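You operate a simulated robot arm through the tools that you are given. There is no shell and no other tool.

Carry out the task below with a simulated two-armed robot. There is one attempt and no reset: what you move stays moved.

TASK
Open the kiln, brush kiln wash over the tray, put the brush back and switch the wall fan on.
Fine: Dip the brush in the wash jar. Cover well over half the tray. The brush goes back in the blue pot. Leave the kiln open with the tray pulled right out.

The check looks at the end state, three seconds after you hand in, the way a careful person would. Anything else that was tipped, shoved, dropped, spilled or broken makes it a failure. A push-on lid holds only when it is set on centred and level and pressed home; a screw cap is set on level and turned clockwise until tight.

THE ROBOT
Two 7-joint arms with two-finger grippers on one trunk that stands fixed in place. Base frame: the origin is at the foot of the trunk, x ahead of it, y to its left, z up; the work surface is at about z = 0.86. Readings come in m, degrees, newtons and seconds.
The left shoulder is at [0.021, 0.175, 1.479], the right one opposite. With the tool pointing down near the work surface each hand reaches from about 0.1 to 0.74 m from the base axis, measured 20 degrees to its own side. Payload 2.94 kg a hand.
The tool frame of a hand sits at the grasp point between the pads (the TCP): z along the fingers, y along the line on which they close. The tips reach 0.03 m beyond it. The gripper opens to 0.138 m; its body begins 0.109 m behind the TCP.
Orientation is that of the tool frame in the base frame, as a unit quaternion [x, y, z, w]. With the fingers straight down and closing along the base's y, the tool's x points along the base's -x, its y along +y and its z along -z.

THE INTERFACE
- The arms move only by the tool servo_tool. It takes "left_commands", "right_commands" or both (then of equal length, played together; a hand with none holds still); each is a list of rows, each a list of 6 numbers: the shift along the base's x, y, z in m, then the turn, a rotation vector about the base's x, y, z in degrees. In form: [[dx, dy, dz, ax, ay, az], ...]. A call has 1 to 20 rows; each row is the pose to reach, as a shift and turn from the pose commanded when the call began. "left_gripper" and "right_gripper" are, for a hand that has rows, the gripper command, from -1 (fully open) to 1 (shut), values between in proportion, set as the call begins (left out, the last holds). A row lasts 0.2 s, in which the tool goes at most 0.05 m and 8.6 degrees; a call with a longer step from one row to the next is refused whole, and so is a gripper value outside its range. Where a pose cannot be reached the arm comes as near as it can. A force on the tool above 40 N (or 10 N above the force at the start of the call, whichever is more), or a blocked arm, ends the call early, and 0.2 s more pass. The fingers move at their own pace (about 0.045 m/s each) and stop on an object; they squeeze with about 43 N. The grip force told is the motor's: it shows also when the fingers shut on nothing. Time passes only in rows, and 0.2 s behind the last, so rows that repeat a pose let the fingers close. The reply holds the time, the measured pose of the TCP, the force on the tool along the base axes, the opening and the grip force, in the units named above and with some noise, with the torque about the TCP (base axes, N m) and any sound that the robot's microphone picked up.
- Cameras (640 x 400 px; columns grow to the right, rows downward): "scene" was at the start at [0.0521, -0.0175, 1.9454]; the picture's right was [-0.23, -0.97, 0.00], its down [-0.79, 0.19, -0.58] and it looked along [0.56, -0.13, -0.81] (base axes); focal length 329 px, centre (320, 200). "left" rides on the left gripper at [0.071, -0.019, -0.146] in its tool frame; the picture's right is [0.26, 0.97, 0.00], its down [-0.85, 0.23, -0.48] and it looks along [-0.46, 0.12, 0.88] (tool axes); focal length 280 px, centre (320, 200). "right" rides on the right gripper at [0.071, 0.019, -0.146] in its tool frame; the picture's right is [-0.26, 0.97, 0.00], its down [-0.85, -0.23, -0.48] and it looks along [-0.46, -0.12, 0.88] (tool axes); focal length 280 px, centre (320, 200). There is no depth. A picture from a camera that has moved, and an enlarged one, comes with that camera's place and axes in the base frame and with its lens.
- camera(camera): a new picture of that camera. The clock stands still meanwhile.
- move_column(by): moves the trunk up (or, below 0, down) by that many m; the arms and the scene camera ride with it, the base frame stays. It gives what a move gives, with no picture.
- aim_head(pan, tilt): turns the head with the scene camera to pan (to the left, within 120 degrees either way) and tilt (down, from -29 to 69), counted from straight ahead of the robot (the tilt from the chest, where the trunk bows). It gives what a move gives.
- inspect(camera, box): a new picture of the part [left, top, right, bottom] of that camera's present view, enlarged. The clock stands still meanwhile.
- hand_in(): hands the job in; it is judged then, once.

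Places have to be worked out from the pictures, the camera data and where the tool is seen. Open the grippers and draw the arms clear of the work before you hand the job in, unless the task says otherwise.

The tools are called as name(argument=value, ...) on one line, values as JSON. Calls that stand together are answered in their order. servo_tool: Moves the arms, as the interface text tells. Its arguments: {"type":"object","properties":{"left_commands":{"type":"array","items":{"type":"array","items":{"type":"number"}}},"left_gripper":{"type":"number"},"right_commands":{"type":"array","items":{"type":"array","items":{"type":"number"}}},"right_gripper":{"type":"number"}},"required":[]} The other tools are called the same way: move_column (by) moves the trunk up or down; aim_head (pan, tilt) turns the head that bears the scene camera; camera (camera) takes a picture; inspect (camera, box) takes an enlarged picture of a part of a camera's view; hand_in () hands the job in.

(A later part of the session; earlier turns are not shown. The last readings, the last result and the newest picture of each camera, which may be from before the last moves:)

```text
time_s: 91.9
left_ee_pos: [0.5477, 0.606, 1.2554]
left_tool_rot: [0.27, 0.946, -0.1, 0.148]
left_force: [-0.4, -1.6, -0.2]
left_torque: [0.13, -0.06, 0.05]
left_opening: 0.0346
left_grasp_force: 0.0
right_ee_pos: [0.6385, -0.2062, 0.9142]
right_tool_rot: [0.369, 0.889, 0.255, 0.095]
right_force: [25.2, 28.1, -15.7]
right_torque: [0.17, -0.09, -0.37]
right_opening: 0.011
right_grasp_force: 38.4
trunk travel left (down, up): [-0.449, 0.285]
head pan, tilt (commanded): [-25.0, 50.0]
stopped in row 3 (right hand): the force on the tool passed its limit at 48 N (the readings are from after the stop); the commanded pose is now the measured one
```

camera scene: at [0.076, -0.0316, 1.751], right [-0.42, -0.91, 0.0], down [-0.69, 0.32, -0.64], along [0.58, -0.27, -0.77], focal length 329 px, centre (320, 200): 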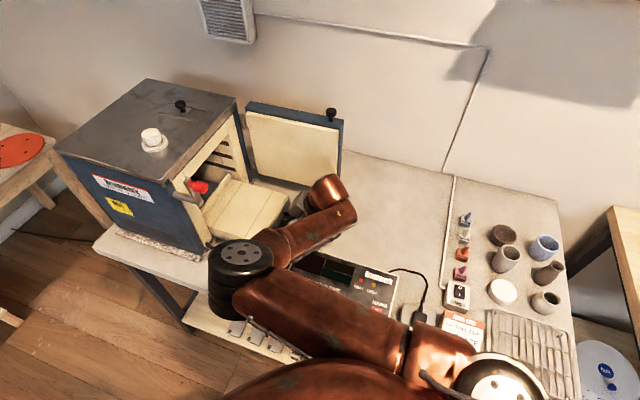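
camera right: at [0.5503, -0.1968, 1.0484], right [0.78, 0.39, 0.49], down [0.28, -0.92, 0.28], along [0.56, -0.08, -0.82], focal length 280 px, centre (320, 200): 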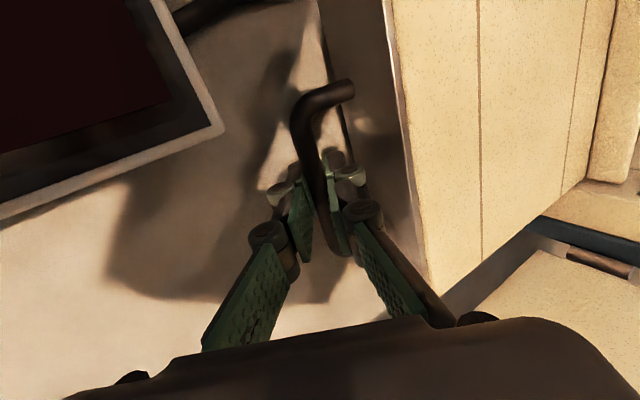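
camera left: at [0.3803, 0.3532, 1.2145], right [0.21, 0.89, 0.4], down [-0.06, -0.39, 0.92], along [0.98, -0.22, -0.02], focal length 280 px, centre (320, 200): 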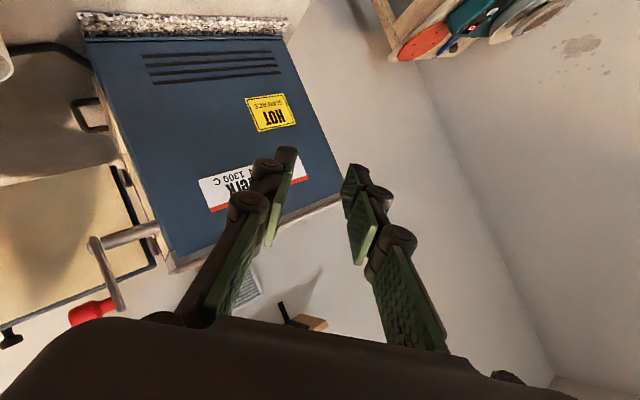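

Firm stop: the tray is fully out. I'll release the handle and withdraw up along the tool axis.

servo_tool(right_commands=[[0.001, 0.001, 0, 0, 0, 0], [0.001, 0.001, 0, 0, 0, 0], [0.001, 0.001, 0, 0, 0, 0]], right_gripper=0.52)

servo_tool(right_commands=[[-0.007, -0.0075, 0.017, 0, 0, 0], [-0.014, -0.015, 0.034, 0, 0, 0], [-0.0215, -0.023, 0.051, 0, 0, 0], [-0.0215, -0.023, 0.085, 0, 0, 0], [-0.0215, -0.023, 0.12, 0, 0, 0], [-0.0215, -0.023, 0.16, 0, 0, 0], [-0.0215, -0.023, 0.2, 0, 0, 0], [-0.0215, -0.023, 0.24, 0, 0, 0], [-0.0215, -0.023, 0.28, 0, 0, 0]])

camera(camera="right")

camera(camera="scene")

```text
time_s: 92.7
left_ee_pos: [0.5363, 0.6066, 1.2564]
left_tool_rot: [0.269, 0.946, -0.1, 0.153]
left_force: [-0.6, 0.5, -0.5]
left_torque: [-0.05, -0.07, 0.0]
left_opening: 0.0346
left_grasp_force: 0.0
right_ee_pos: [0.6306, -0.209, 0.9166]
right_tool_rot: [0.371, 0.889, 0.25, 0.1]
right_force: [0.2, -0.1, 0.2]
right_torque: [-0.02, -0.04, -0.02]
right_opening: 0.0331
right_grasp_force: 0.0
trunk travel left (down, up): [-0.449, 0.285]
head pan, tilt (commanded): [-25.0, 50.0]
```

```text
time_s: 94.7
left_ee_pos: [0.5371, 0.6065, 1.2573]
left_tool_rot: [0.269, 0.946, -0.1, 0.152]
left_force: [0.0, -0.8, 0.1]
left_torque: [0.01, -0.01, -0.04]
left_opening: 0.0345
left_grasp_force: 0.0
right_ee_pos: [0.6093, -0.2316, 1.1979]
right_tool_rot: [0.371, 0.889, 0.251, 0.098]
right_force: [0.2, 0.1, 1.0]
right_torque: [-0.03, 0.02, 0.0]
right_opening: 0.0331
right_grasp_force: 0.2
trunk travel left (down, up): [-0.449, 0.285]
head pan, tilt (commanded): [-25.0, 50.0]
```

```text
taken
camera right: at [0.5193, -0.2249, 1.334], right [0.77, 0.39, 0.5], down [0.28, -0.92, 0.28], along [0.57, -0.07, -0.82], focal length 280 px, centre (320, 200)
```

right: 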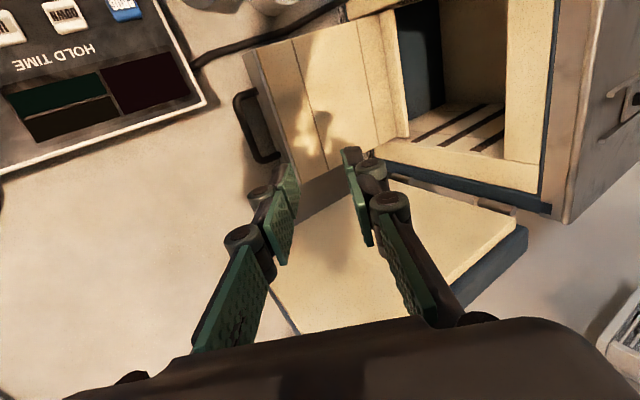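

```text
taken
camera scene: at [0.0766, -0.032, 1.751], right [-0.42, -0.91, 0.0], down [-0.69, 0.32, -0.64], along [0.58, -0.27, -0.77], focal length 329 px, centre (320, 200)
```

scene: 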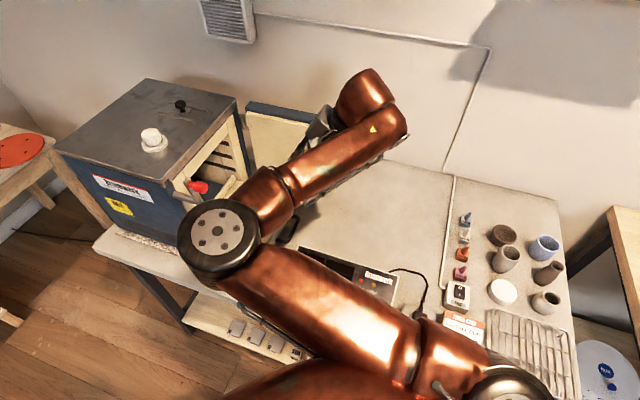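

The tray is out with its brick top exposed. Next is the brush: I'll turn the right hand tool-down again and bring its camera over the pot and wash jar.

servo_tool(right_commands=[[-0.02, 0.01, 0.02, -3.7, 1.5, 5.5], [-0.04, 0.02, 0.035, -7.5, 2.9, 11], [-0.06, 0.03, 0.05, -11.2, 4.4, 16.5], [-0.08, 0.04, 0.06, -15, 5.9, 22], [-0.1, 0.05, 0.07, -18.7, 7.3, 27.6], [-0.12, 0.06, 0.08, -22.4, 8.8, 33.1], [-0.14, 0.07, 0.09, -26.2, 10.2, 38.6], [-0.159, 0.082, 0.1, -29.9, 11.7, 44.1]])

camera(camera="right")

inspect(camera="right", box=[300, 20, 560, 220])

```text
time_s: 96.5
left_ee_pos: [0.5374, 0.6078, 1.2563]
left_tool_rot: [0.269, 0.946, -0.099, 0.151]
left_force: [0.0, 0.5, -0.4]
left_torque: [-0.02, -0.05, -0.02]
left_opening: 0.0343
left_grasp_force: 0.0
right_ee_pos: [0.4504, -0.149, 1.2966]
right_tool_rot: [0.0, 1.0, -0.001, 0.001]
right_force: [0.3, 0.1, 0.8]
right_torque: [-0.05, -0.01, -0.02]
right_opening: 0.0334
right_grasp_force: 0.1
trunk travel left (down, up): [-0.449, 0.285]
head pan, tilt (commanded): [-25.0, 50.0]
```

```text
taken
camera right: at [0.3793, -0.1311, 1.4434], right [0.26, 0.97, 0.0], down [0.85, -0.23, 0.48], along [0.46, -0.13, -0.88], focal length 280 px, centre (320, 200)
```

right: 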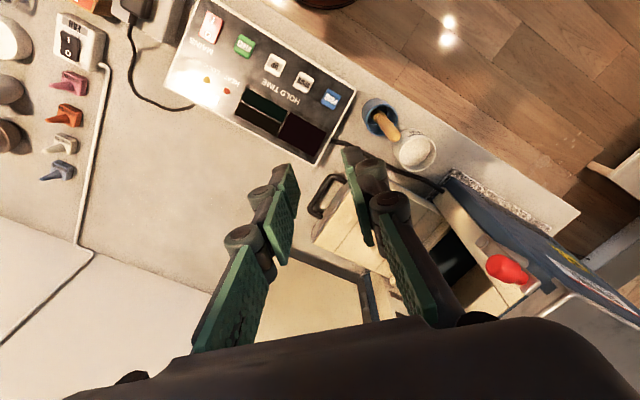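

```text
2.00 times, centred on (430, 120) of right
camera zoom: at [0.3793, -0.1311, 1.4434], right [0.26, 0.97, 0.0], down [0.85, -0.23, 0.48], along [0.46, -0.13, -0.88], focal length 561 px, centre (100, 360)
```

zoom: 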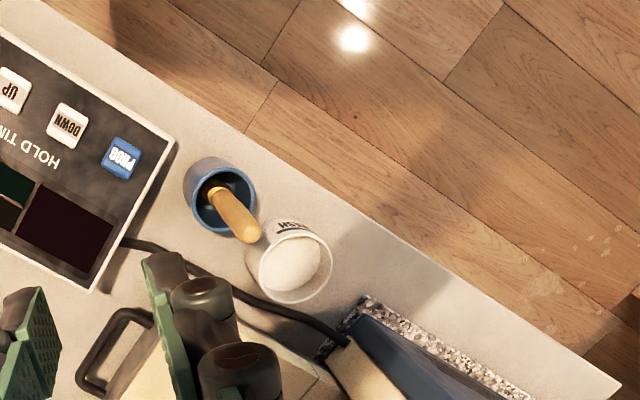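

The jar mouth is near (0.592, −0.006) and the pot rim near (0.511, −0.057), with the brush tip around (0.517, −0.057, 1.036). I'll move in closer for a better look at the brush.

servo_tool(right_commands=[[0.012, 0.02, -0.02, 0, 0, 0], [0.024, 0.04, -0.045, 0, 0, 0], [0.036, 0.06, -0.07, 0, 0, 0], [0.045, 0.08, -0.1, 0, 0, 0], [0.045, 0.08, -0.1, 0, 0, 0]], right_gripper=-0.1)

camera(camera="right")

inspect(camera="right", box=[220, 20, 420, 180])

```text
time_s: 97.7
left_ee_pos: [0.5372, 0.6055, 1.2563]
left_tool_rot: [0.27, 0.946, -0.1, 0.152]
left_force: [-0.6, -0.9, -0.1]
left_torque: [0.01, 0.0, 0.02]
left_opening: 0.0344
left_grasp_force: 0.1
right_ee_pos: [0.5217, -0.0943, 1.2155]
right_tool_rot: [0.001, 1.0, 0.0, 0.001]
right_force: [-0.3, 0.0, -0.3]
right_torque: [0.0, -0.05, 0.0]
right_opening: 0.0761
right_grasp_force: 0.1
right hand out of reach, approached as far as the arm can: row 3, 4, 5
trunk travel left (down, up): [-0.449, 0.285]
head pan, tilt (commanded): [-25.0, 50.0]
```

```text
taken
camera right: at [0.4505, -0.0757, 1.3629], right [0.26, 0.96, 0.0], down [0.85, -0.23, 0.48], along [0.46, -0.12, -0.88], focal length 280 px, centre (320, 200)
```

right: 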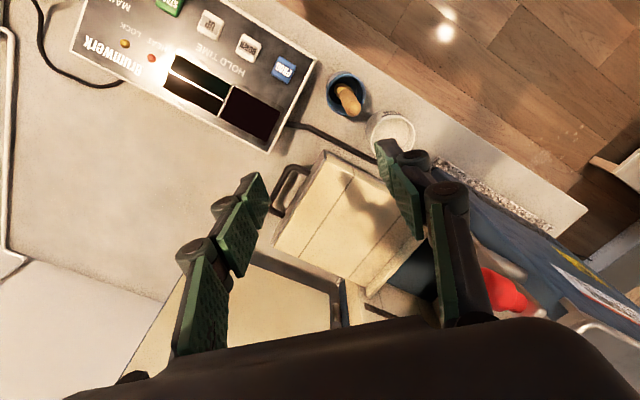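

```text
2.50 times, centred on (320, 100) of right
camera zoom: at [0.4505, -0.0757, 1.3629], right [0.26, 0.96, 0.0], down [0.85, -0.23, 0.48], along [0.46, -0.12, -0.88], focal length 701 px, centre (320, 450)
```

zoom: 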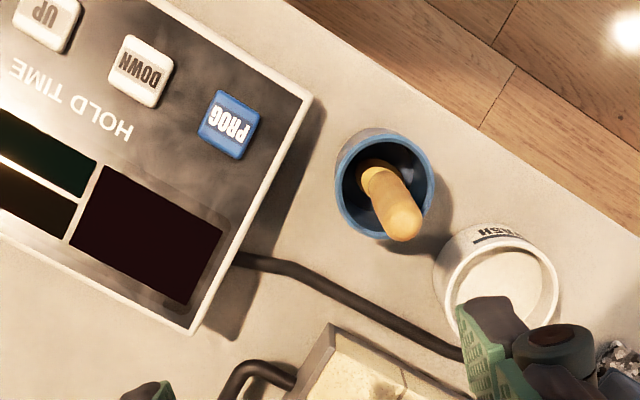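

The right arm is at a reach limit with yaw 0 here; a positive yaw should help, and also suits the brush's lean. I'll rotate yaw +45° while moving over the brush.

servo_tool(right_commands=[[0.0, 0.0, 0, 0, 0, 8], [0.0, 0.0, 0, 0, 0, 16], [0.0, 0.005, 0, 0, 0, 24], [-0.002, 0.015, -0.005, 0, 0, 32], [-0.004, 0.025, -0.01, 0, 0, 39], [-0.005, 0.035, -0.015, 0, 0, 45], [-0.005, 0.037, -0.02, 0, 0, 45]])

camera(camera="right")

camera(camera="scene")

```text
time_s: 99.3
left_ee_pos: [0.5391, 0.6064, 1.2568]
left_tool_rot: [0.269, 0.946, -0.1, 0.151]
left_force: [0.0, -0.6, 0.4]
left_torque: [0.01, 0.0, -0.03]
left_opening: 0.0348
left_grasp_force: 0.1
right_ee_pos: [0.5385, -0.0764, 1.2129]
right_tool_rot: [-0.382, 0.924, 0.0, 0.0]
right_force: [0.0, 0.7, -0.7]
right_torque: [-0.01, -0.01, 0.0]
right_opening: 0.0757
right_grasp_force: 0.0
right hand out of reach, approached as far as the arm can: row 4, 5, 6, 7
trunk travel left (down, up): [-0.449, 0.285]
head pan, tilt (commanded): [-25.0, 50.0]
```

```text
taken
camera right: at [0.4755, -0.1134, 1.3615], right [-0.5, 0.87, 0.0], down [0.76, 0.44, 0.48], along [0.41, 0.24, -0.88], focal length 280 px, centre (320, 200)
```

right: 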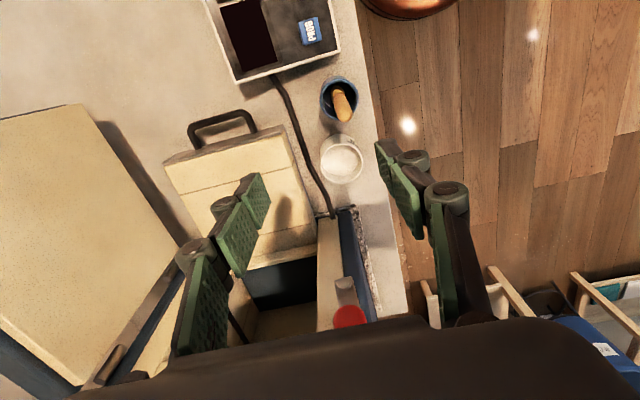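

```text
taken
camera scene: at [0.0775, -0.032, 1.751], right [-0.42, -0.91, 0.0], down [-0.69, 0.32, -0.64], along [0.58, -0.27, -0.77], focal length 329 px, centre (320, 200)
```

scene: 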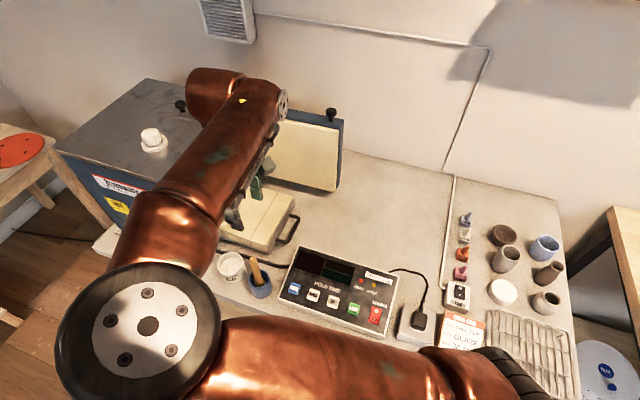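

The elbow is folded up near the chest because the trunk is low. Raising the trunk 0.2 m so the arm reaches downward should allow closer targets.

move_column(by=0.2)

servo_tool(right_commands=[[0.0, 0.0, -0.04, 0, 0, 0], [0.0, 0.0, -0.08, 0, 0, 0], [0.0, 0.0, -0.12, 0, 0, 0], [-0.005, 0.005, -0.16, 0, 0, 0], [-0.01, 0.01, -0.2, 0, 0, 0], [-0.02, 0.018, -0.23, 0, 0, 0], [-0.02, 0.018, -0.25, 0, 0, 0]])

camera(camera="right")

camera(camera="scene")

```text
time_s: 101.5
left_ee_pos: [0.5386, 0.6074, 1.457]
left_tool_rot: [0.269, 0.946, -0.1, 0.151]
left_force: [-0.7, -0.2, 0.9]
left_torque: [-0.01, 0.03, 0.02]
left_opening: 0.0345
left_grasp_force: 0.0
right_ee_pos: [0.5387, -0.0763, 1.4144]
right_tool_rot: [-0.382, 0.924, 0.001, 0.001]
right_force: [-0.4, 0.4, -0.4]
right_torque: [0.01, 0.0, -0.02]
right_opening: 0.0759
right_grasp_force: 0.1
trunk travel left (down, up): [-0.649, 0.085]
head pan, tilt (commanded): [-25.0, 50.0]
```

```text
time_s: 103.1
left_ee_pos: [0.5388, 0.6074, 1.4573]
left_tool_rot: [0.269, 0.946, -0.099, 0.152]
left_force: [1.6, 0.3, -0.1]
left_torque: [-0.01, 0.02, 0.0]
left_opening: 0.0346
left_grasp_force: 0.0
right_ee_pos: [0.6109, -0.1097, 1.1911]
right_tool_rot: [-0.382, 0.924, 0.002, -0.001]
right_force: [-0.8, 0.3, 1.1]
right_torque: [-0.02, 0.04, -0.03]
right_opening: 0.0757
right_grasp_force: 0.0
right hand out of reach, approached as far as the arm can: row 1, 2, 3, 4, 5, 6, 7
trunk travel left (down, up): [-0.649, 0.085]
head pan, tilt (commanded): [-25.0, 50.0]
```

```text
taken
camera right: at [0.5478, -0.1479, 1.3392], right [-0.5, 0.87, 0.0], down [0.76, 0.44, 0.48], along [0.41, 0.24, -0.88], focal length 280 px, centre (320, 200)
```

right: 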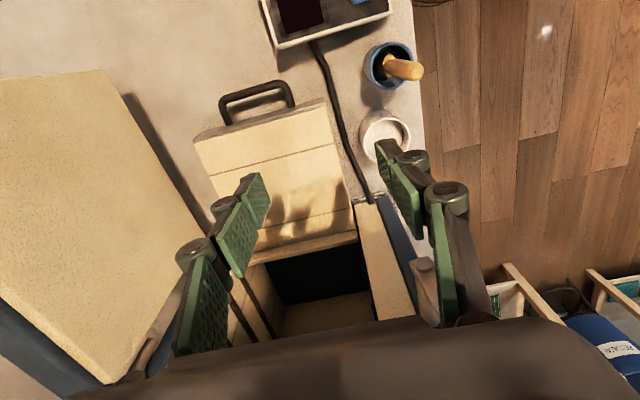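

```text
taken
camera scene: at [0.0517, -0.0321, 1.9507], right [-0.42, -0.91, 0.0], down [-0.69, 0.32, -0.64], along [0.58, -0.27, -0.77], focal length 329 px, centre (320, 200)
```

scene: 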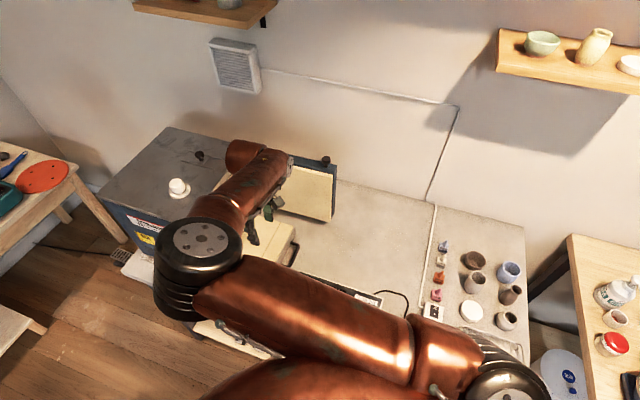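

Tool-down won't reach here; instead I'll use a 45°-pitched, yaw-45° hand, which grips a vertical handle well and also suits brushing the tray. Moving back to a staging pose first.

servo_tool(right_commands=[[-0.015, -0.02, 0.0, 4, -4, 0], [-0.03, -0.04, 0.0, 8, -8, 0], [-0.045, -0.06, 0.0, 12, -12, 0], [-0.06, -0.08, 0.0, 16, -16, 0], [-0.075, -0.1, 0.0, 20, -20, 0], [-0.09, -0.12, 0.0, 24, -24, 0], [-0.105, -0.14, 0.0, 28, -28, 0], [-0.12, -0.15, 0.0, 31.8, -31.8, 0]])

camera(camera="right")

camera(camera="scene")

```text
time_s: 104.9
left_ee_pos: [0.5377, 0.6051, 1.4577]
left_tool_rot: [0.271, 0.945, -0.1, 0.151]
left_force: [-0.3, 0.0, 0.0]
left_torque: [0.03, -0.02, 0.0]
left_opening: 0.0347
left_grasp_force: 0.1
right_ee_pos: [0.4854, -0.2609, 1.1939]
right_tool_rot: [-0.353, 0.853, 0.147, 0.355]
right_force: [-0.1, -0.8, -0.7]
right_torque: [0.04, 0.02, 0.04]
right_opening: 0.076
right_grasp_force: 0.0
right hand out of reach, approached as far as the arm can: row 1, 2, 3, 4
trunk travel left (down, up): [-0.649, 0.085]
head pan, tilt (commanded): [-25.0, 50.0]
```

```text
taken
camera right: at [0.3644, -0.3564, 1.2473], right [-0.55, 0.81, 0.19], down [0.35, 0.02, 0.94], along [0.76, 0.58, -0.29], focal length 280 px, centre (320, 200)
```

right: 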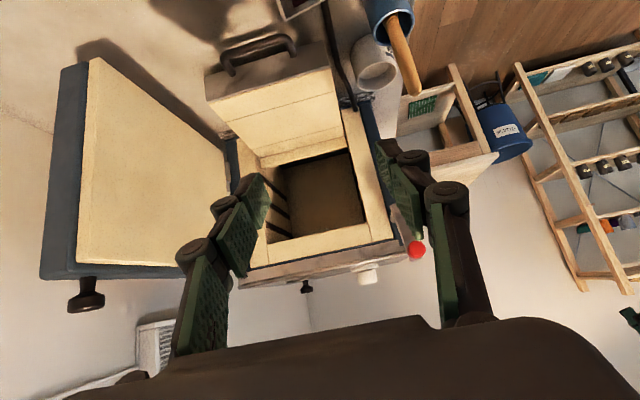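

```text
taken
camera scene: at [0.0509, -0.0338, 1.9507], right [-0.42, -0.91, 0.0], down [-0.69, 0.32, -0.64], along [0.58, -0.27, -0.77], focal length 329 px, centre (320, 200)
```

scene: 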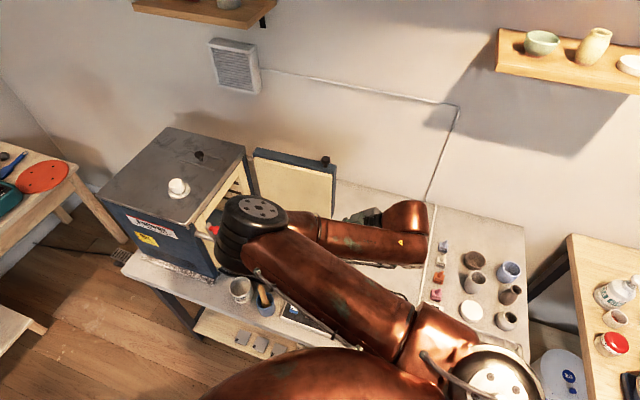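

The staging pose is reached exactly. I'll approach toward the brush at a safe height, stopping ~9 cm short, and check reach.

servo_tool(right_commands=[[-0.005, 0.025, 0, 0, 0, 0], [-0.01, 0.05, 0, 0, 0, 0], [-0.015, 0.075, 0, 0, 0, 0], [-0.02, 0.1, -0.01, 0, 0, 0], [-0.025, 0.12, -0.02, 0, 0, 0], [-0.03, 0.135, -0.03, 0, 0, 0]])

camera(camera="right")

camera(camera="scene")

```text
time_s: 106.3
left_ee_pos: [0.5381, 0.606, 1.457]
left_tool_rot: [0.27, 0.946, -0.099, 0.152]
left_force: [0.3, 0.4, -0.3]
left_torque: [0.01, -0.02, 0.01]
left_opening: 0.0343
left_grasp_force: 0.1
right_ee_pos: [0.4794, -0.2146, 1.1871]
right_tool_rot: [-0.354, 0.853, 0.148, 0.354]
right_force: [0.2, 0.4, 0.1]
right_torque: [0.05, 0.02, -0.01]
right_opening: 0.076
right_grasp_force: 0.0
right hand out of reach, approached as far as the arm can: row 2, 3, 4, 5, 6
trunk travel left (down, up): [-0.649, 0.085]
head pan, tilt (commanded): [-25.0, 50.0]
```

```text
taken
camera right: at [0.3577, -0.3109, 1.2406], right [-0.55, 0.81, 0.19], down [0.35, 0.02, 0.94], along [0.76, 0.58, -0.3], focal length 280 px, centre (320, 200)
```

right: 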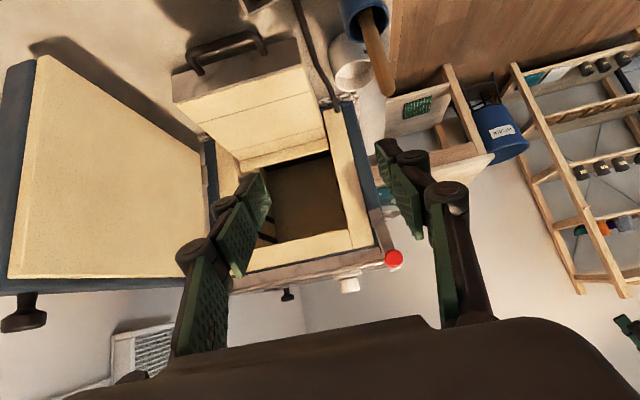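

```text
taken
camera scene: at [0.0513, -0.033, 1.9507], right [-0.42, -0.91, 0.0], down [-0.69, 0.32, -0.64], along [0.58, -0.27, -0.77], focal length 329 px, centre (320, 200)
```

scene: 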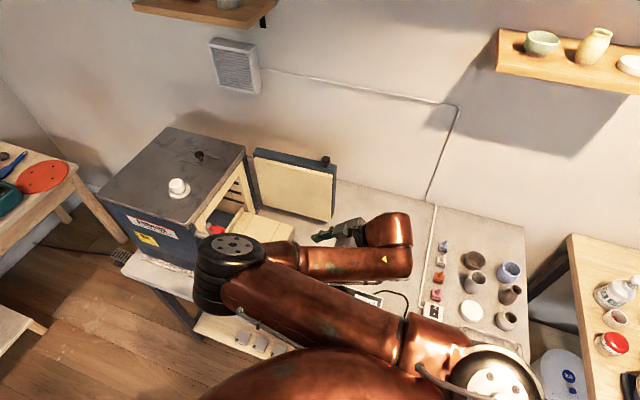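

The right arm's elbow-inward posture can't get to the brush. The left arm, now with elbow outward, can come tool-down as at the start. I'll park the right arm out to the right first.

servo_tool(right_commands=[[-0.01, -0.03, 0.016, -1.77, 4.26, -4.26], [-0.025, -0.07, 0.032, -3.5, 8.5, -8.5], [-0.04, -0.11, 0.05, -5.3, 12.8, -12.8], [-0.055, -0.15, 0.065, -7.1, 17, -17], [-0.07, -0.19, 0.08, -8.8, 21.3, -21.3], [-0.085, -0.23, 0.1, -10.6, 25.6, -25.6], [-0.1, -0.27, 0.115, -12.4, 29.8, -29.8], [-0.115, -0.31, 0.13, -14.1, 34.1, -34.1], [-0.13, -0.35, 0.15, -15.9, 38.3, -38.3], [-0.139, -0.385, 0.163, -17.65, 42.6, -42.6]])

servo_tool(left_commands=[[0.0, -0.03, 0.0, 0, 0, 0], [0.0, -0.06, 0.0, 0, 0, 0], [0.0, -0.09, 0.0, 0, 0, 0], [0.0, -0.12, 0.0, 0, 0, 0], [0.0, -0.15, 0.0, 0, 0, 0], [0.0, -0.18, 0.0, 0, 0, 0]])

camera(camera="scene")

```text
time_s: 108.5
left_ee_pos: [0.5403, 0.6047, 1.4567]
left_tool_rot: [0.269, 0.946, -0.099, 0.151]
left_force: [0.2, -0.9, 0.2]
left_torque: [0.05, 0.0, 0.01]
left_opening: 0.0344
left_grasp_force: 0.1
right_ee_pos: [0.34, -0.5988, 1.3517]
right_tool_rot: [0.001, 1.0, 0.001, 0.0]
right_force: [-0.4, -0.8, 0.4]
right_torque: [0.01, 0.02, -0.03]
right_opening: 0.0759
right_grasp_force: 0.1
right hand out of reach, approached as far as the arm can: row 3
trunk travel left (down, up): [-0.649, 0.085]
head pan, tilt (commanded): [-25.0, 50.0]
```

```text
time_s: 109.9
left_ee_pos: [0.5375, 0.4255, 1.4561]
left_tool_rot: [0.27, 0.946, -0.099, 0.152]
left_force: [-0.5, 0.4, 0.1]
left_torque: [0.0, 0.01, 0.0]
left_opening: 0.0345
left_grasp_force: 0.0
right_ee_pos: [0.3405, -0.5973, 1.3512]
right_tool_rot: [0.001, 1.0, 0.0, 0.001]
right_force: [0.7, 0.0, -0.1]
right_torque: [0.01, -0.05, -0.02]
right_opening: 0.0761
right_grasp_force: 0.1
trunk travel left (down, up): [-0.649, 0.085]
head pan, tilt (commanded): [-25.0, 50.0]
```

```text
taken
camera scene: at [0.0514, -0.0338, 1.9507], right [-0.42, -0.91, 0.0], down [-0.69, 0.32, -0.64], along [0.58, -0.27, -0.77], focal length 329 px, centre (320, 200)
```

scene: 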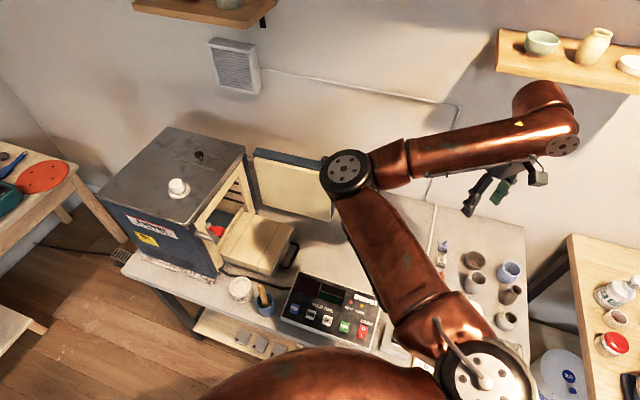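

Now the left hand: turn to tool-down yaw 0 and move toward the area above the pot.

servo_tool(left_commands=[[-0.001, -0.04, -0.007, 1.45, 2.2, 3.9], [-0.002, -0.08, -0.014, 2.9, 4.4, 7.9], [-0.003, -0.12, -0.021, 4.35, 6.6, 11.8], [-0.004, -0.16, -0.028, 5.8, 8.9, 15.8], [-0.005, -0.2, -0.035, 7.3, 11.1, 19.7], [-0.006, -0.24, -0.042, 8.7, 13.3, 23.6], [-0.007, -0.28, -0.049, 10.2, 15.5, 27.6], [-0.008, -0.325, -0.056, 11.6, 17.7, 31.5]])

camera(camera="left")

camera(camera="scene")

```text
time_s: 111.7
left_ee_pos: [0.5313, 0.0984, 1.4008]
left_tool_rot: [-0.002, 1.0, 0.002, -0.001]
left_force: [0.7, -0.3, -0.2]
left_torque: [0.07, -0.02, -0.02]
left_opening: 0.0343
left_grasp_force: 0.1
right_ee_pos: [0.3415, -0.5991, 1.3499]
right_tool_rot: [0.0, 1.0, 0.001, 0.0]
right_force: [0.4, -0.1, -0.6]
right_torque: [0.06, 0.01, -0.03]
right_opening: 0.0759
right_grasp_force: 0.0
trunk travel left (down, up): [-0.649, 0.085]
head pan, tilt (commanded): [-25.0, 50.0]
```

```text
taken
camera left: at [0.4605, 0.0781, 1.5472], right [-0.26, 0.96, 0.0], down [0.85, 0.23, 0.48], along [0.46, 0.13, -0.88], focal length 280 px, centre (320, 200)
```

left: 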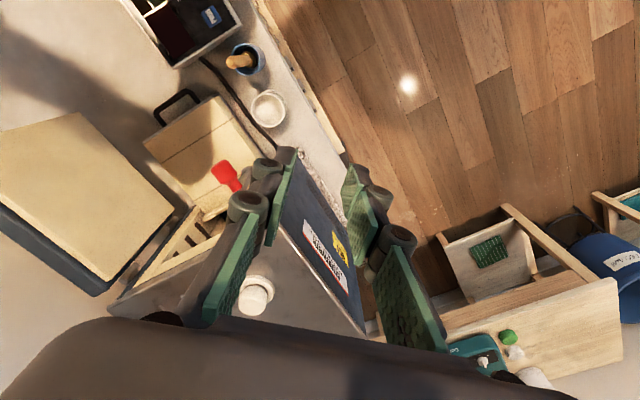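

```text
taken
camera scene: at [0.0522, -0.0373, 1.9506], right [-0.42, -0.91, 0.0], down [-0.69, 0.33, -0.64], along [0.58, -0.27, -0.77], focal length 329 px, centre (320, 200)
```

scene: 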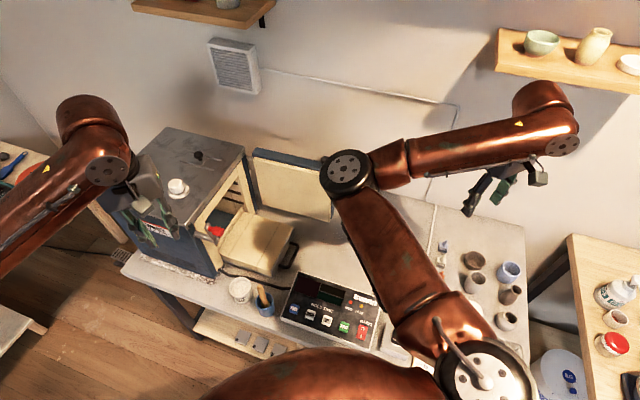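

The left arm is elbow-out and tool-down exactly as commanded. Moving it above the pot at z≈1.2.

servo_tool(left_commands=[[-0.005, -0.03, -0.03, 0, 0, 0], [-0.01, -0.06, -0.06, 0, 0, 0], [-0.015, -0.09, -0.09, 0, 0, 0], [-0.02, -0.12, -0.12, 0, 0, 0], [-0.025, -0.145, -0.15, 0, 0, 0], [-0.03, -0.158, -0.18, 0, 0, 0], [-0.03, -0.158, -0.18, 0, 0, 0]], left_gripper=0.1)

camera(camera="left")

inspect(camera="left", box=[220, 60, 420, 220])

```text
time_s: 113.3
left_ee_pos: [0.5004, -0.0573, 1.2198]
left_tool_rot: [-0.001, 1.0, 0.0, 0.0]
left_force: [1.3, -1.0, -0.1]
left_torque: [-0.02, 0.02, -0.03]
left_opening: 0.0622
left_grasp_force: 0.0
right_ee_pos: [0.3409, -0.5984, 1.3514]
right_tool_rot: [0.0, 1.0, 0.0, 0.001]
right_force: [0.4, 0.3, -0.4]
right_torque: [0.02, 0.01, 0.0]
right_opening: 0.0761
right_grasp_force: 0.0
trunk travel left (down, up): [-0.649, 0.085]
head pan, tilt (commanded): [-25.0, 50.0]
```

```text
taken
camera left: at [0.4308, -0.0773, 1.3661], right [-0.26, 0.96, 0.0], down [0.85, 0.23, 0.48], along [0.46, 0.13, -0.88], focal length 280 px, centre (320, 200)
```

left: 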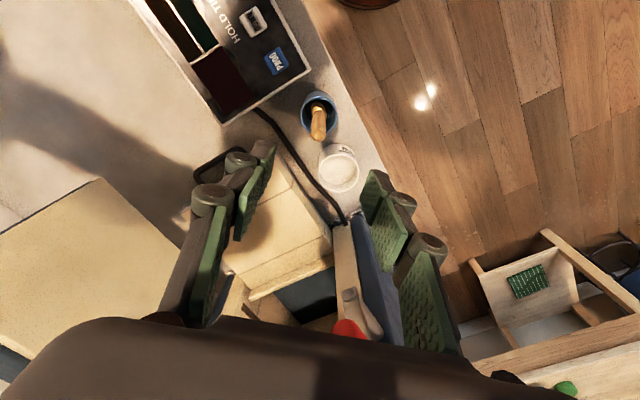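

```text
2.50 times, centred on (320, 140) of left
camera zoom: at [0.4308, -0.0773, 1.3661], right [-0.26, 0.96, 0.0], down [0.85, 0.23, 0.48], along [0.46, 0.13, -0.88], focal length 701 px, centre (320, 350)
```

zoom: 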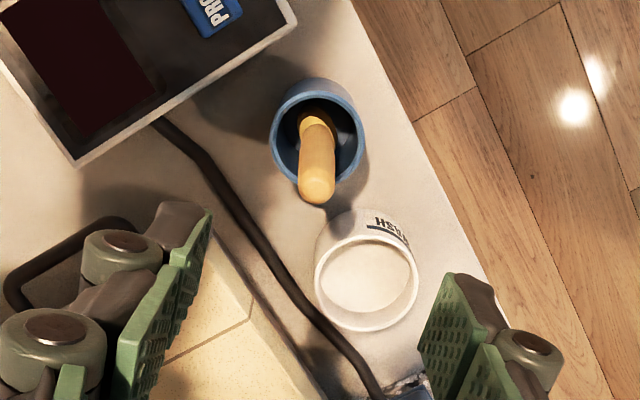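

The left arm reaches well here. The brush leans ~8° toward +x; I'll grasp it near (0.514, −0.057) at z≈1.0, descending in steps.

servo_tool(left_commands=[[0.006, 0.0003, -0.04, 0, 0, 0], [0.012, 0.0006, -0.08, 0, 0, 0], [0.0136, 0.0006, -0.12, 0, 0, 0], [0.0136, 0.0006, -0.15, 0, 0, 0]])

camera(camera="left")

inspect(camera="left", box=[240, 60, 440, 220])

```text
time_s: 114.3
left_ee_pos: [0.5139, -0.0564, 1.0711]
left_tool_rot: [-0.001, 1.0, 0.001, 0.0]
left_force: [-0.1, -0.1, -0.3]
left_torque: [-0.02, 0.0, -0.03]
left_opening: 0.0622
left_grasp_force: 0.1
right_ee_pos: [0.3399, -0.5973, 1.3516]
right_tool_rot: [0.001, 1.0, 0.0, 0.001]
right_force: [-0.1, -0.5, 0.2]
right_torque: [-0.01, 0.02, -0.01]
right_opening: 0.0761
right_grasp_force: 0.1
trunk travel left (down, up): [-0.649, 0.085]
head pan, tilt (commanded): [-25.0, 50.0]
```

```text
taken
camera left: at [0.4433, -0.0769, 1.2171], right [-0.26, 0.96, 0.0], down [0.85, 0.23, 0.48], along [0.46, 0.12, -0.88], focal length 280 px, centre (320, 200)
```

left: 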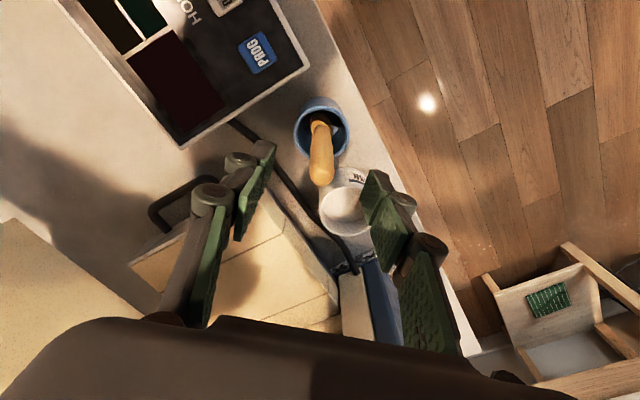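

```text
2.50 times, centred on (340, 140) of left
camera zoom: at [0.4433, -0.0769, 1.2171], right [-0.26, 0.96, 0.0], down [0.85, 0.23, 0.48], along [0.46, 0.12, -0.88], focal length 701 px, centre (270, 350)
```

zoom: 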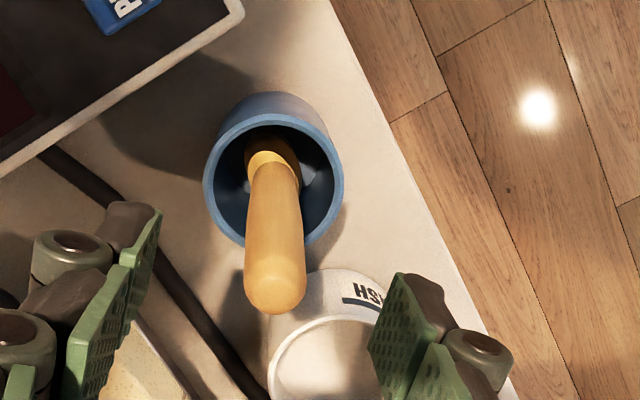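

The brush top end is at (0.518, −0.055, 1.035) and the pot rim at z≈0.953. Descending to z≈1.003 and then closing.

servo_tool(left_commands=[[0, -0.0005, -0.025, 0, 0, 0], [-0.0005, -0.0008, -0.05, 0, 0, 0], [-0.0005, -0.0008, -0.068, 0, 0, 0], [-0.0005, -0.0008, -0.068, 0, 0, 0]])

servo_tool(left_commands=[[0, 0, 0, 0, 0, 0], [0, 0, 0, 0, 0, 0], [0, 0, 0, 0, 0, 0], [0, 0, 0, 0, 0, 0]], left_gripper=1.0)

inspect(camera="left", box=[220, 60, 440, 240])

```text
time_s: 115.3
left_ee_pos: [0.5131, -0.0578, 1.0034]
left_tool_rot: [-0.001, 1.0, 0.0, 0.001]
left_force: [0.5, -0.7, -0.2]
left_torque: [0.0, 0.01, 0.02]
left_opening: 0.062
left_grasp_force: 0.0
right_ee_pos: [0.3406, -0.5972, 1.3507]
right_tool_rot: [0.001, 1.0, 0.0, 0.001]
right_force: [0.2, -0.3, 0.2]
right_torque: [-0.02, 0.03, -0.04]
right_opening: 0.0759
right_grasp_force: 0.0
trunk travel left (down, up): [-0.649, 0.085]
head pan, tilt (commanded): [-25.0, 50.0]
```

```text
time_s: 116.3
left_ee_pos: [0.5139, -0.0569, 1.0037]
left_tool_rot: [-0.002, 1.0, 0.0, 0.0]
left_force: [-0.3, -0.2, 0.3]
left_torque: [0.01, 0.01, -0.01]
left_opening: 0.0177
left_grasp_force: 38.0
right_ee_pos: [0.339, -0.5977, 1.3501]
right_tool_rot: [0.001, 1.0, 0.001, 0.001]
right_force: [0.1, 0.8, 0.8]
right_torque: [0.03, -0.03, 0.01]
right_opening: 0.0761
right_grasp_force: 0.0
trunk travel left (down, up): [-0.649, 0.085]
head pan, tilt (commanded): [-25.0, 50.0]
```

```text
2.22 times, centred on (330, 150) of left
camera zoom: at [0.4425, -0.0776, 1.1495], right [-0.26, 0.96, 0.0], down [0.85, 0.23, 0.48], along [0.46, 0.13, -0.88], focal length 623 px, centre (298, 311)
```

zoom: 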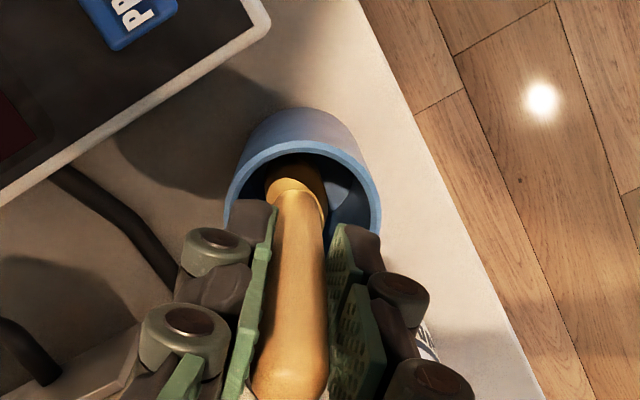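

Gripped (1.8 cm handle). Lifting the brush straight up out of the pot.

servo_tool(left_commands=[[0, 0, 0.015, 0, 0, 0], [0, 0, 0.035, 0, 0, 0], [0, 0, 0.06, 0, 0, 0], [0, 0, 0.09, 0, 0, 0], [0, 0, 0.12, 0, 0, 0], [0, 0, 0.15, 0, 0, 0], [0, 0, 0.18, 0, 0, 0]])

camera(camera="left")

inspect(camera="scene", box=[180, 160, 340, 340])

```text
time_s: 117.9
left_ee_pos: [0.5125, -0.0575, 1.1833]
left_tool_rot: [0.0, 1.0, 0.0, -0.001]
left_force: [-0.5, 0.1, -0.4]
left_torque: [-0.01, -0.01, 0.02]
left_opening: 0.0175
left_grasp_force: 42.7
right_ee_pos: [0.3411, -0.5975, 1.3515]
right_tool_rot: [0.002, 1.0, -0.001, 0.001]
right_force: [-0.2, -0.1, -0.4]
right_torque: [-0.01, 0.0, 0.02]
right_opening: 0.076
right_grasp_force: 0.0
trunk travel left (down, up): [-0.649, 0.085]
head pan, tilt (commanded): [-25.0, 50.0]
```

```text
taken
camera left: at [0.4427, -0.0771, 1.3306], right [-0.26, 0.96, 0.0], down [0.85, 0.23, 0.48], along [0.46, 0.13, -0.88], focal length 280 px, centre (320, 200)
```

left: 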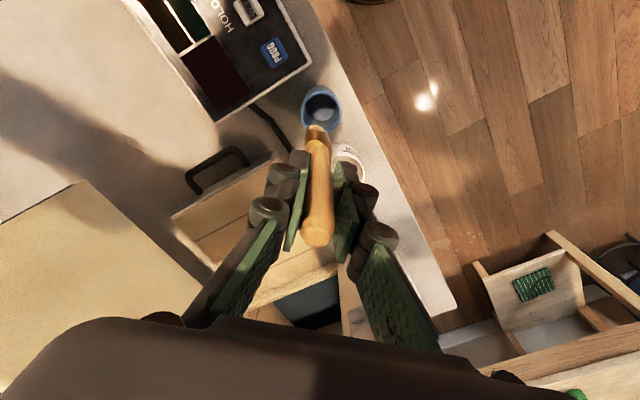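

```text
2.22 times, centred on (260, 250) of scene
camera zoom: at [0.0512, -0.0333, 1.9507], right [-0.42, -0.91, 0.0], down [-0.69, 0.32, -0.64], along [0.58, -0.27, -0.77], focal length 732 px, centre (453, 89)
```

zoom: 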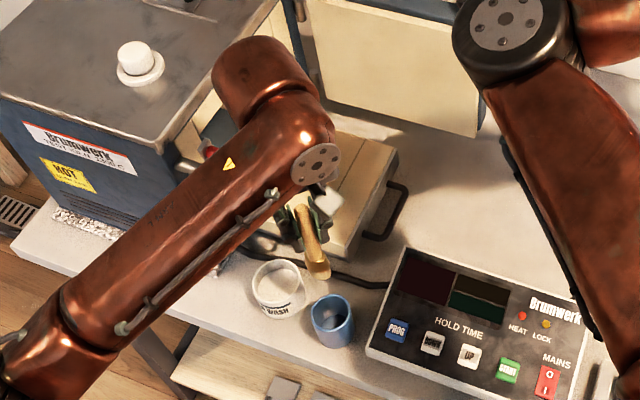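

The brush is out cleanly. Let me look closely at its head.

inspect(camera="left", box=[270, 80, 390, 200])

inspect(camera="scene", box=[230, 225, 300, 290])

camera(camera="right")

```text
3.33 times, centred on (330, 140) of left
camera zoom: at [0.4427, -0.0771, 1.3306], right [-0.26, 0.96, 0.0], down [0.85, 0.23, 0.48], along [0.46, 0.13, -0.88], focal length 935 px, centre (287, 400)
```

zoom: 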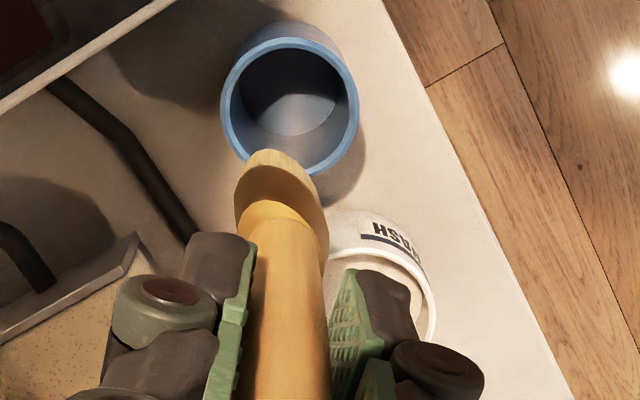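

```text
6.15 times, centred on (265, 258) of scene
camera zoom: at [0.0512, -0.0333, 1.9507], right [-0.42, -0.91, 0.0], down [-0.69, 0.32, -0.64], along [0.58, -0.27, -0.77], focal length 2026 px, centre (658, -154)
```

zoom: 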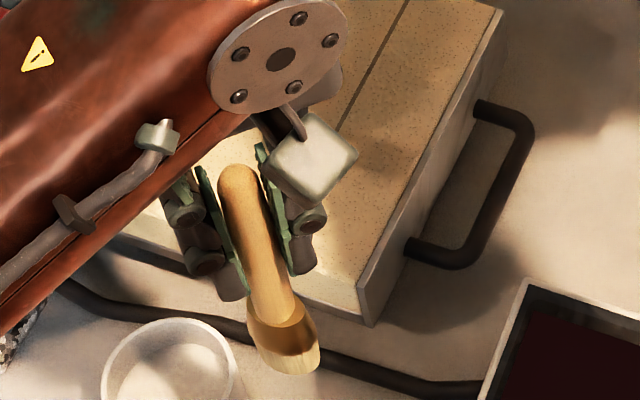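

```text
taken
camera right: at [0.27, -0.5787, 1.4981], right [0.26, 0.96, 0.0], down [0.85, -0.23, 0.48], along [0.46, -0.12, -0.88], focal length 280 px, centre (320, 200)
```

right: 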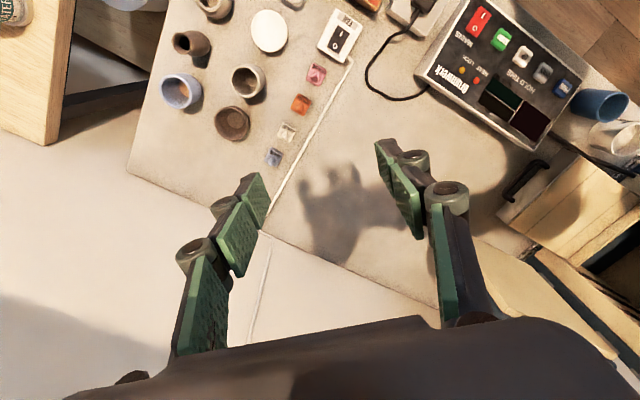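

The brush head is ~3 cm wide and about 12 cm below the TCP. A vertical hand over the jar would hit the raised lever, so I'll pitch the hand 30° (tip forward) at a safe height.

servo_tool(left_commands=[[-0.005, 0.0, 0.015, 0, -7.5, 0], [-0.01, 0.0, 0.03, 0, -15, 0], [-0.015, 0.0, 0.04, 0, -22.5, 0], [-0.02, 0.0, 0.05, 0, -30, 0], [-0.02, 0.0, 0.05, 0, -30, 0]])

camera(camera="left")

inspect(camera="scene", box=[180, 160, 340, 340])

```text
time_s: 119.1
left_ee_pos: [0.4943, -0.06, 1.2325]
left_tool_rot: [-0.001, 0.966, 0.0, 0.259]
left_force: [0.2, -0.2, -0.5]
left_torque: [0.0, 0.03, 0.0]
left_opening: 0.0173
left_grasp_force: 42.9
right_ee_pos: [0.3408, -0.5971, 1.3509]
right_tool_rot: [0.001, 1.0, 0.0, 0.0]
right_force: [-0.8, -1.1, -0.1]
right_torque: [-0.01, -0.02, 0.0]
right_opening: 0.0759
right_grasp_force: 0.1
trunk travel left (down, up): [-0.649, 0.085]
head pan, tilt (commanded): [-25.0, 50.0]
```

```text
taken
camera left: at [0.36, -0.0772, 1.3248], right [-0.23, 0.96, -0.13], down [0.5, 0.23, 0.84], along [0.84, 0.13, -0.53], focal length 280 px, centre (320, 200)
```

left: 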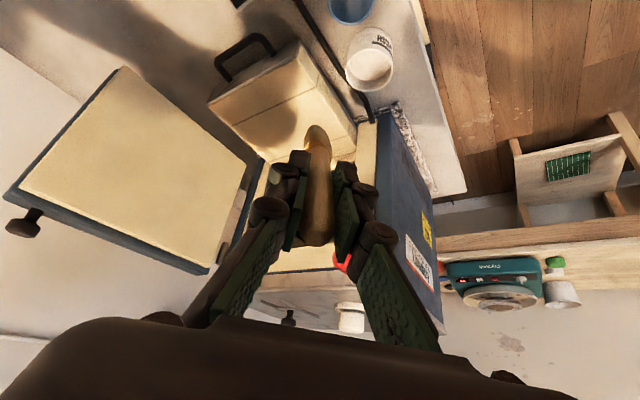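

```text
2.22 times, centred on (260, 250) of scene
camera zoom: at [0.0521, -0.0339, 1.9506], right [-0.42, -0.91, 0.0], down [-0.69, 0.32, -0.64], along [0.58, -0.27, -0.77], focal length 732 px, centre (453, 89)
```

zoom: 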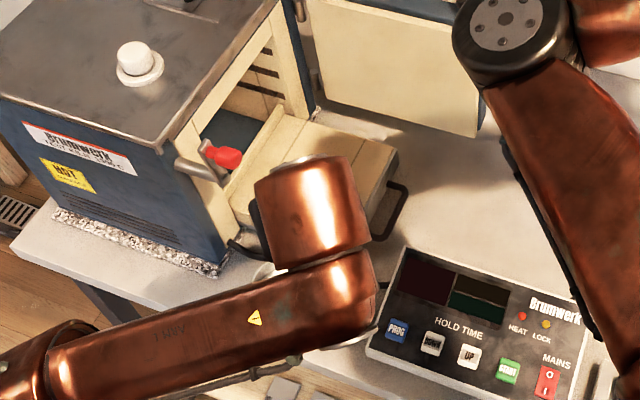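

The brush tip is rigid in the hand at about 12 cm beyond the TCP. I'll move so the tip is above the jar centre (0.598, −0.001), then lower it into the wash.

servo_tool(left_commands=[[0.012, 0.016, -0.02, 0, 0, 0], [0.024, 0.032, -0.05, 0, 0, 0], [0.036, 0.048, -0.08, 0, 0, 0], [0.048, 0.064, -0.11, 0, 0, 0], [0.048, 0.064, -0.13, 0, 0, 0]])

camera(camera="left")

inspect(camera="left", box=[240, 40, 440, 200])

```text
time_s: 120.3
left_ee_pos: [0.5402, 0.0061, 1.1032]
left_tool_rot: [0.0, 0.966, -0.001, 0.259]
left_force: [-0.5, -1.0, -0.5]
left_torque: [-0.01, 0.0, 0.01]
left_opening: 0.0172
left_grasp_force: 42.9
right_ee_pos: [0.3401, -0.5981, 1.3517]
right_tool_rot: [0.001, 1.0, 0.001, 0.0]
right_force: [0.2, 0.2, -0.6]
right_torque: [0.01, 0.03, 0.04]
right_opening: 0.0759
right_grasp_force: 0.1
trunk travel left (down, up): [-0.649, 0.085]
head pan, tilt (commanded): [-25.0, 50.0]
```

```text
taken
camera left: at [0.4067, -0.014, 1.1946], right [-0.23, 0.96, -0.13], down [0.5, 0.23, 0.84], along [0.84, 0.13, -0.53], focal length 280 px, centre (320, 200)
```

left: 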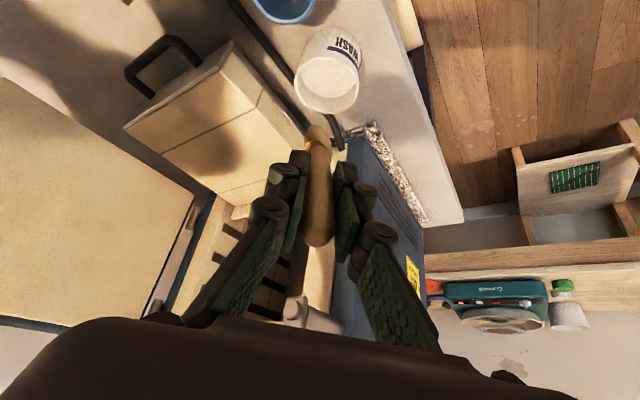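

```text
2.50 times, centred on (340, 120) of left
camera zoom: at [0.4067, -0.014, 1.1946], right [-0.23, 0.96, -0.13], down [0.5, 0.23, 0.84], along [0.84, 0.13, -0.53], focal length 701 px, centre (270, 400)
```

zoom: 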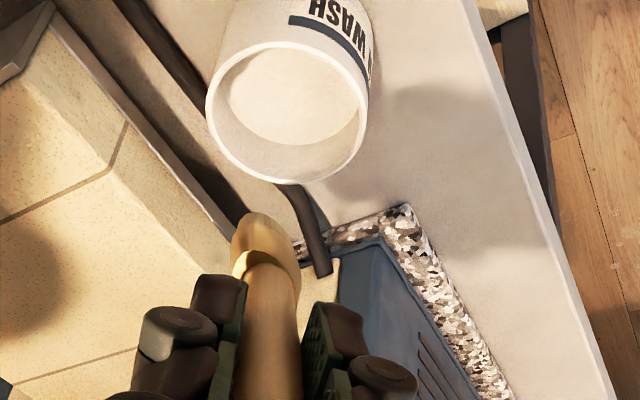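

The tip sits over the jar mouth (centre ≈ (0.591, 0.001), rim z≈0.94). Lowering the brush ~10 cm into the wash slowly.

servo_tool(left_commands=[[0, 0, -0.02, 0, 0, 0], [0, 0, -0.04, 0, 0, 0], [0, 0, -0.06, 0, 0, 0], [0, 0, -0.075, 0, 0, 0], [0, 0, -0.088, 0, 0, 0], [0, 0, -0.098, 0, 0, 0], [0, 0, -0.098, 0, 0, 0]])

camera(camera="left")

inspect(camera="left", box=[240, 40, 440, 200])

```text
time_s: 121.9
left_ee_pos: [0.5425, 0.0065, 1.0042]
left_tool_rot: [-0.001, 0.966, 0.001, 0.259]
left_force: [0.3, 0.3, -1.2]
left_torque: [-0.01, 0.04, 0.02]
left_opening: 0.0172
left_grasp_force: 42.9
right_ee_pos: [0.34, -0.5974, 1.3516]
right_tool_rot: [0.001, 1.0, 0.0, 0.001]
right_force: [-0.2, 0.2, -0.4]
right_torque: [0.0, 0.02, 0.0]
right_opening: 0.0758
right_grasp_force: 0.1
trunk travel left (down, up): [-0.649, 0.085]
head pan, tilt (commanded): [-25.0, 50.0]
```

```text
taken
camera left: at [0.4071, -0.0131, 1.0966], right [-0.23, 0.96, -0.13], down [0.5, 0.23, 0.84], along [0.84, 0.13, -0.53], focal length 280 px, centre (320, 200)
```

left: 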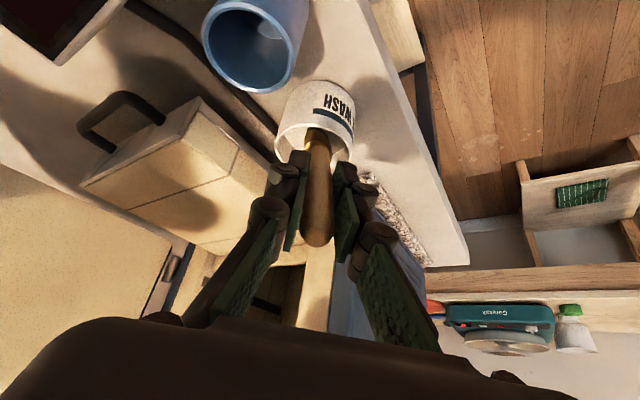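

```text
2.50 times, centred on (340, 120) of left
camera zoom: at [0.4071, -0.0131, 1.0966], right [-0.23, 0.96, -0.13], down [0.5, 0.23, 0.84], along [0.84, 0.13, -0.53], focal length 701 px, centre (270, 400)
```

zoom: 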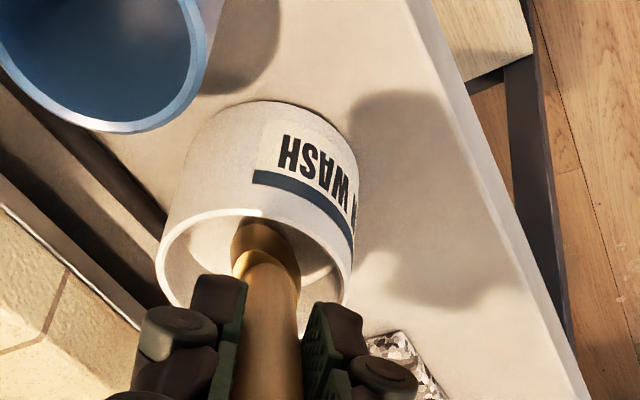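

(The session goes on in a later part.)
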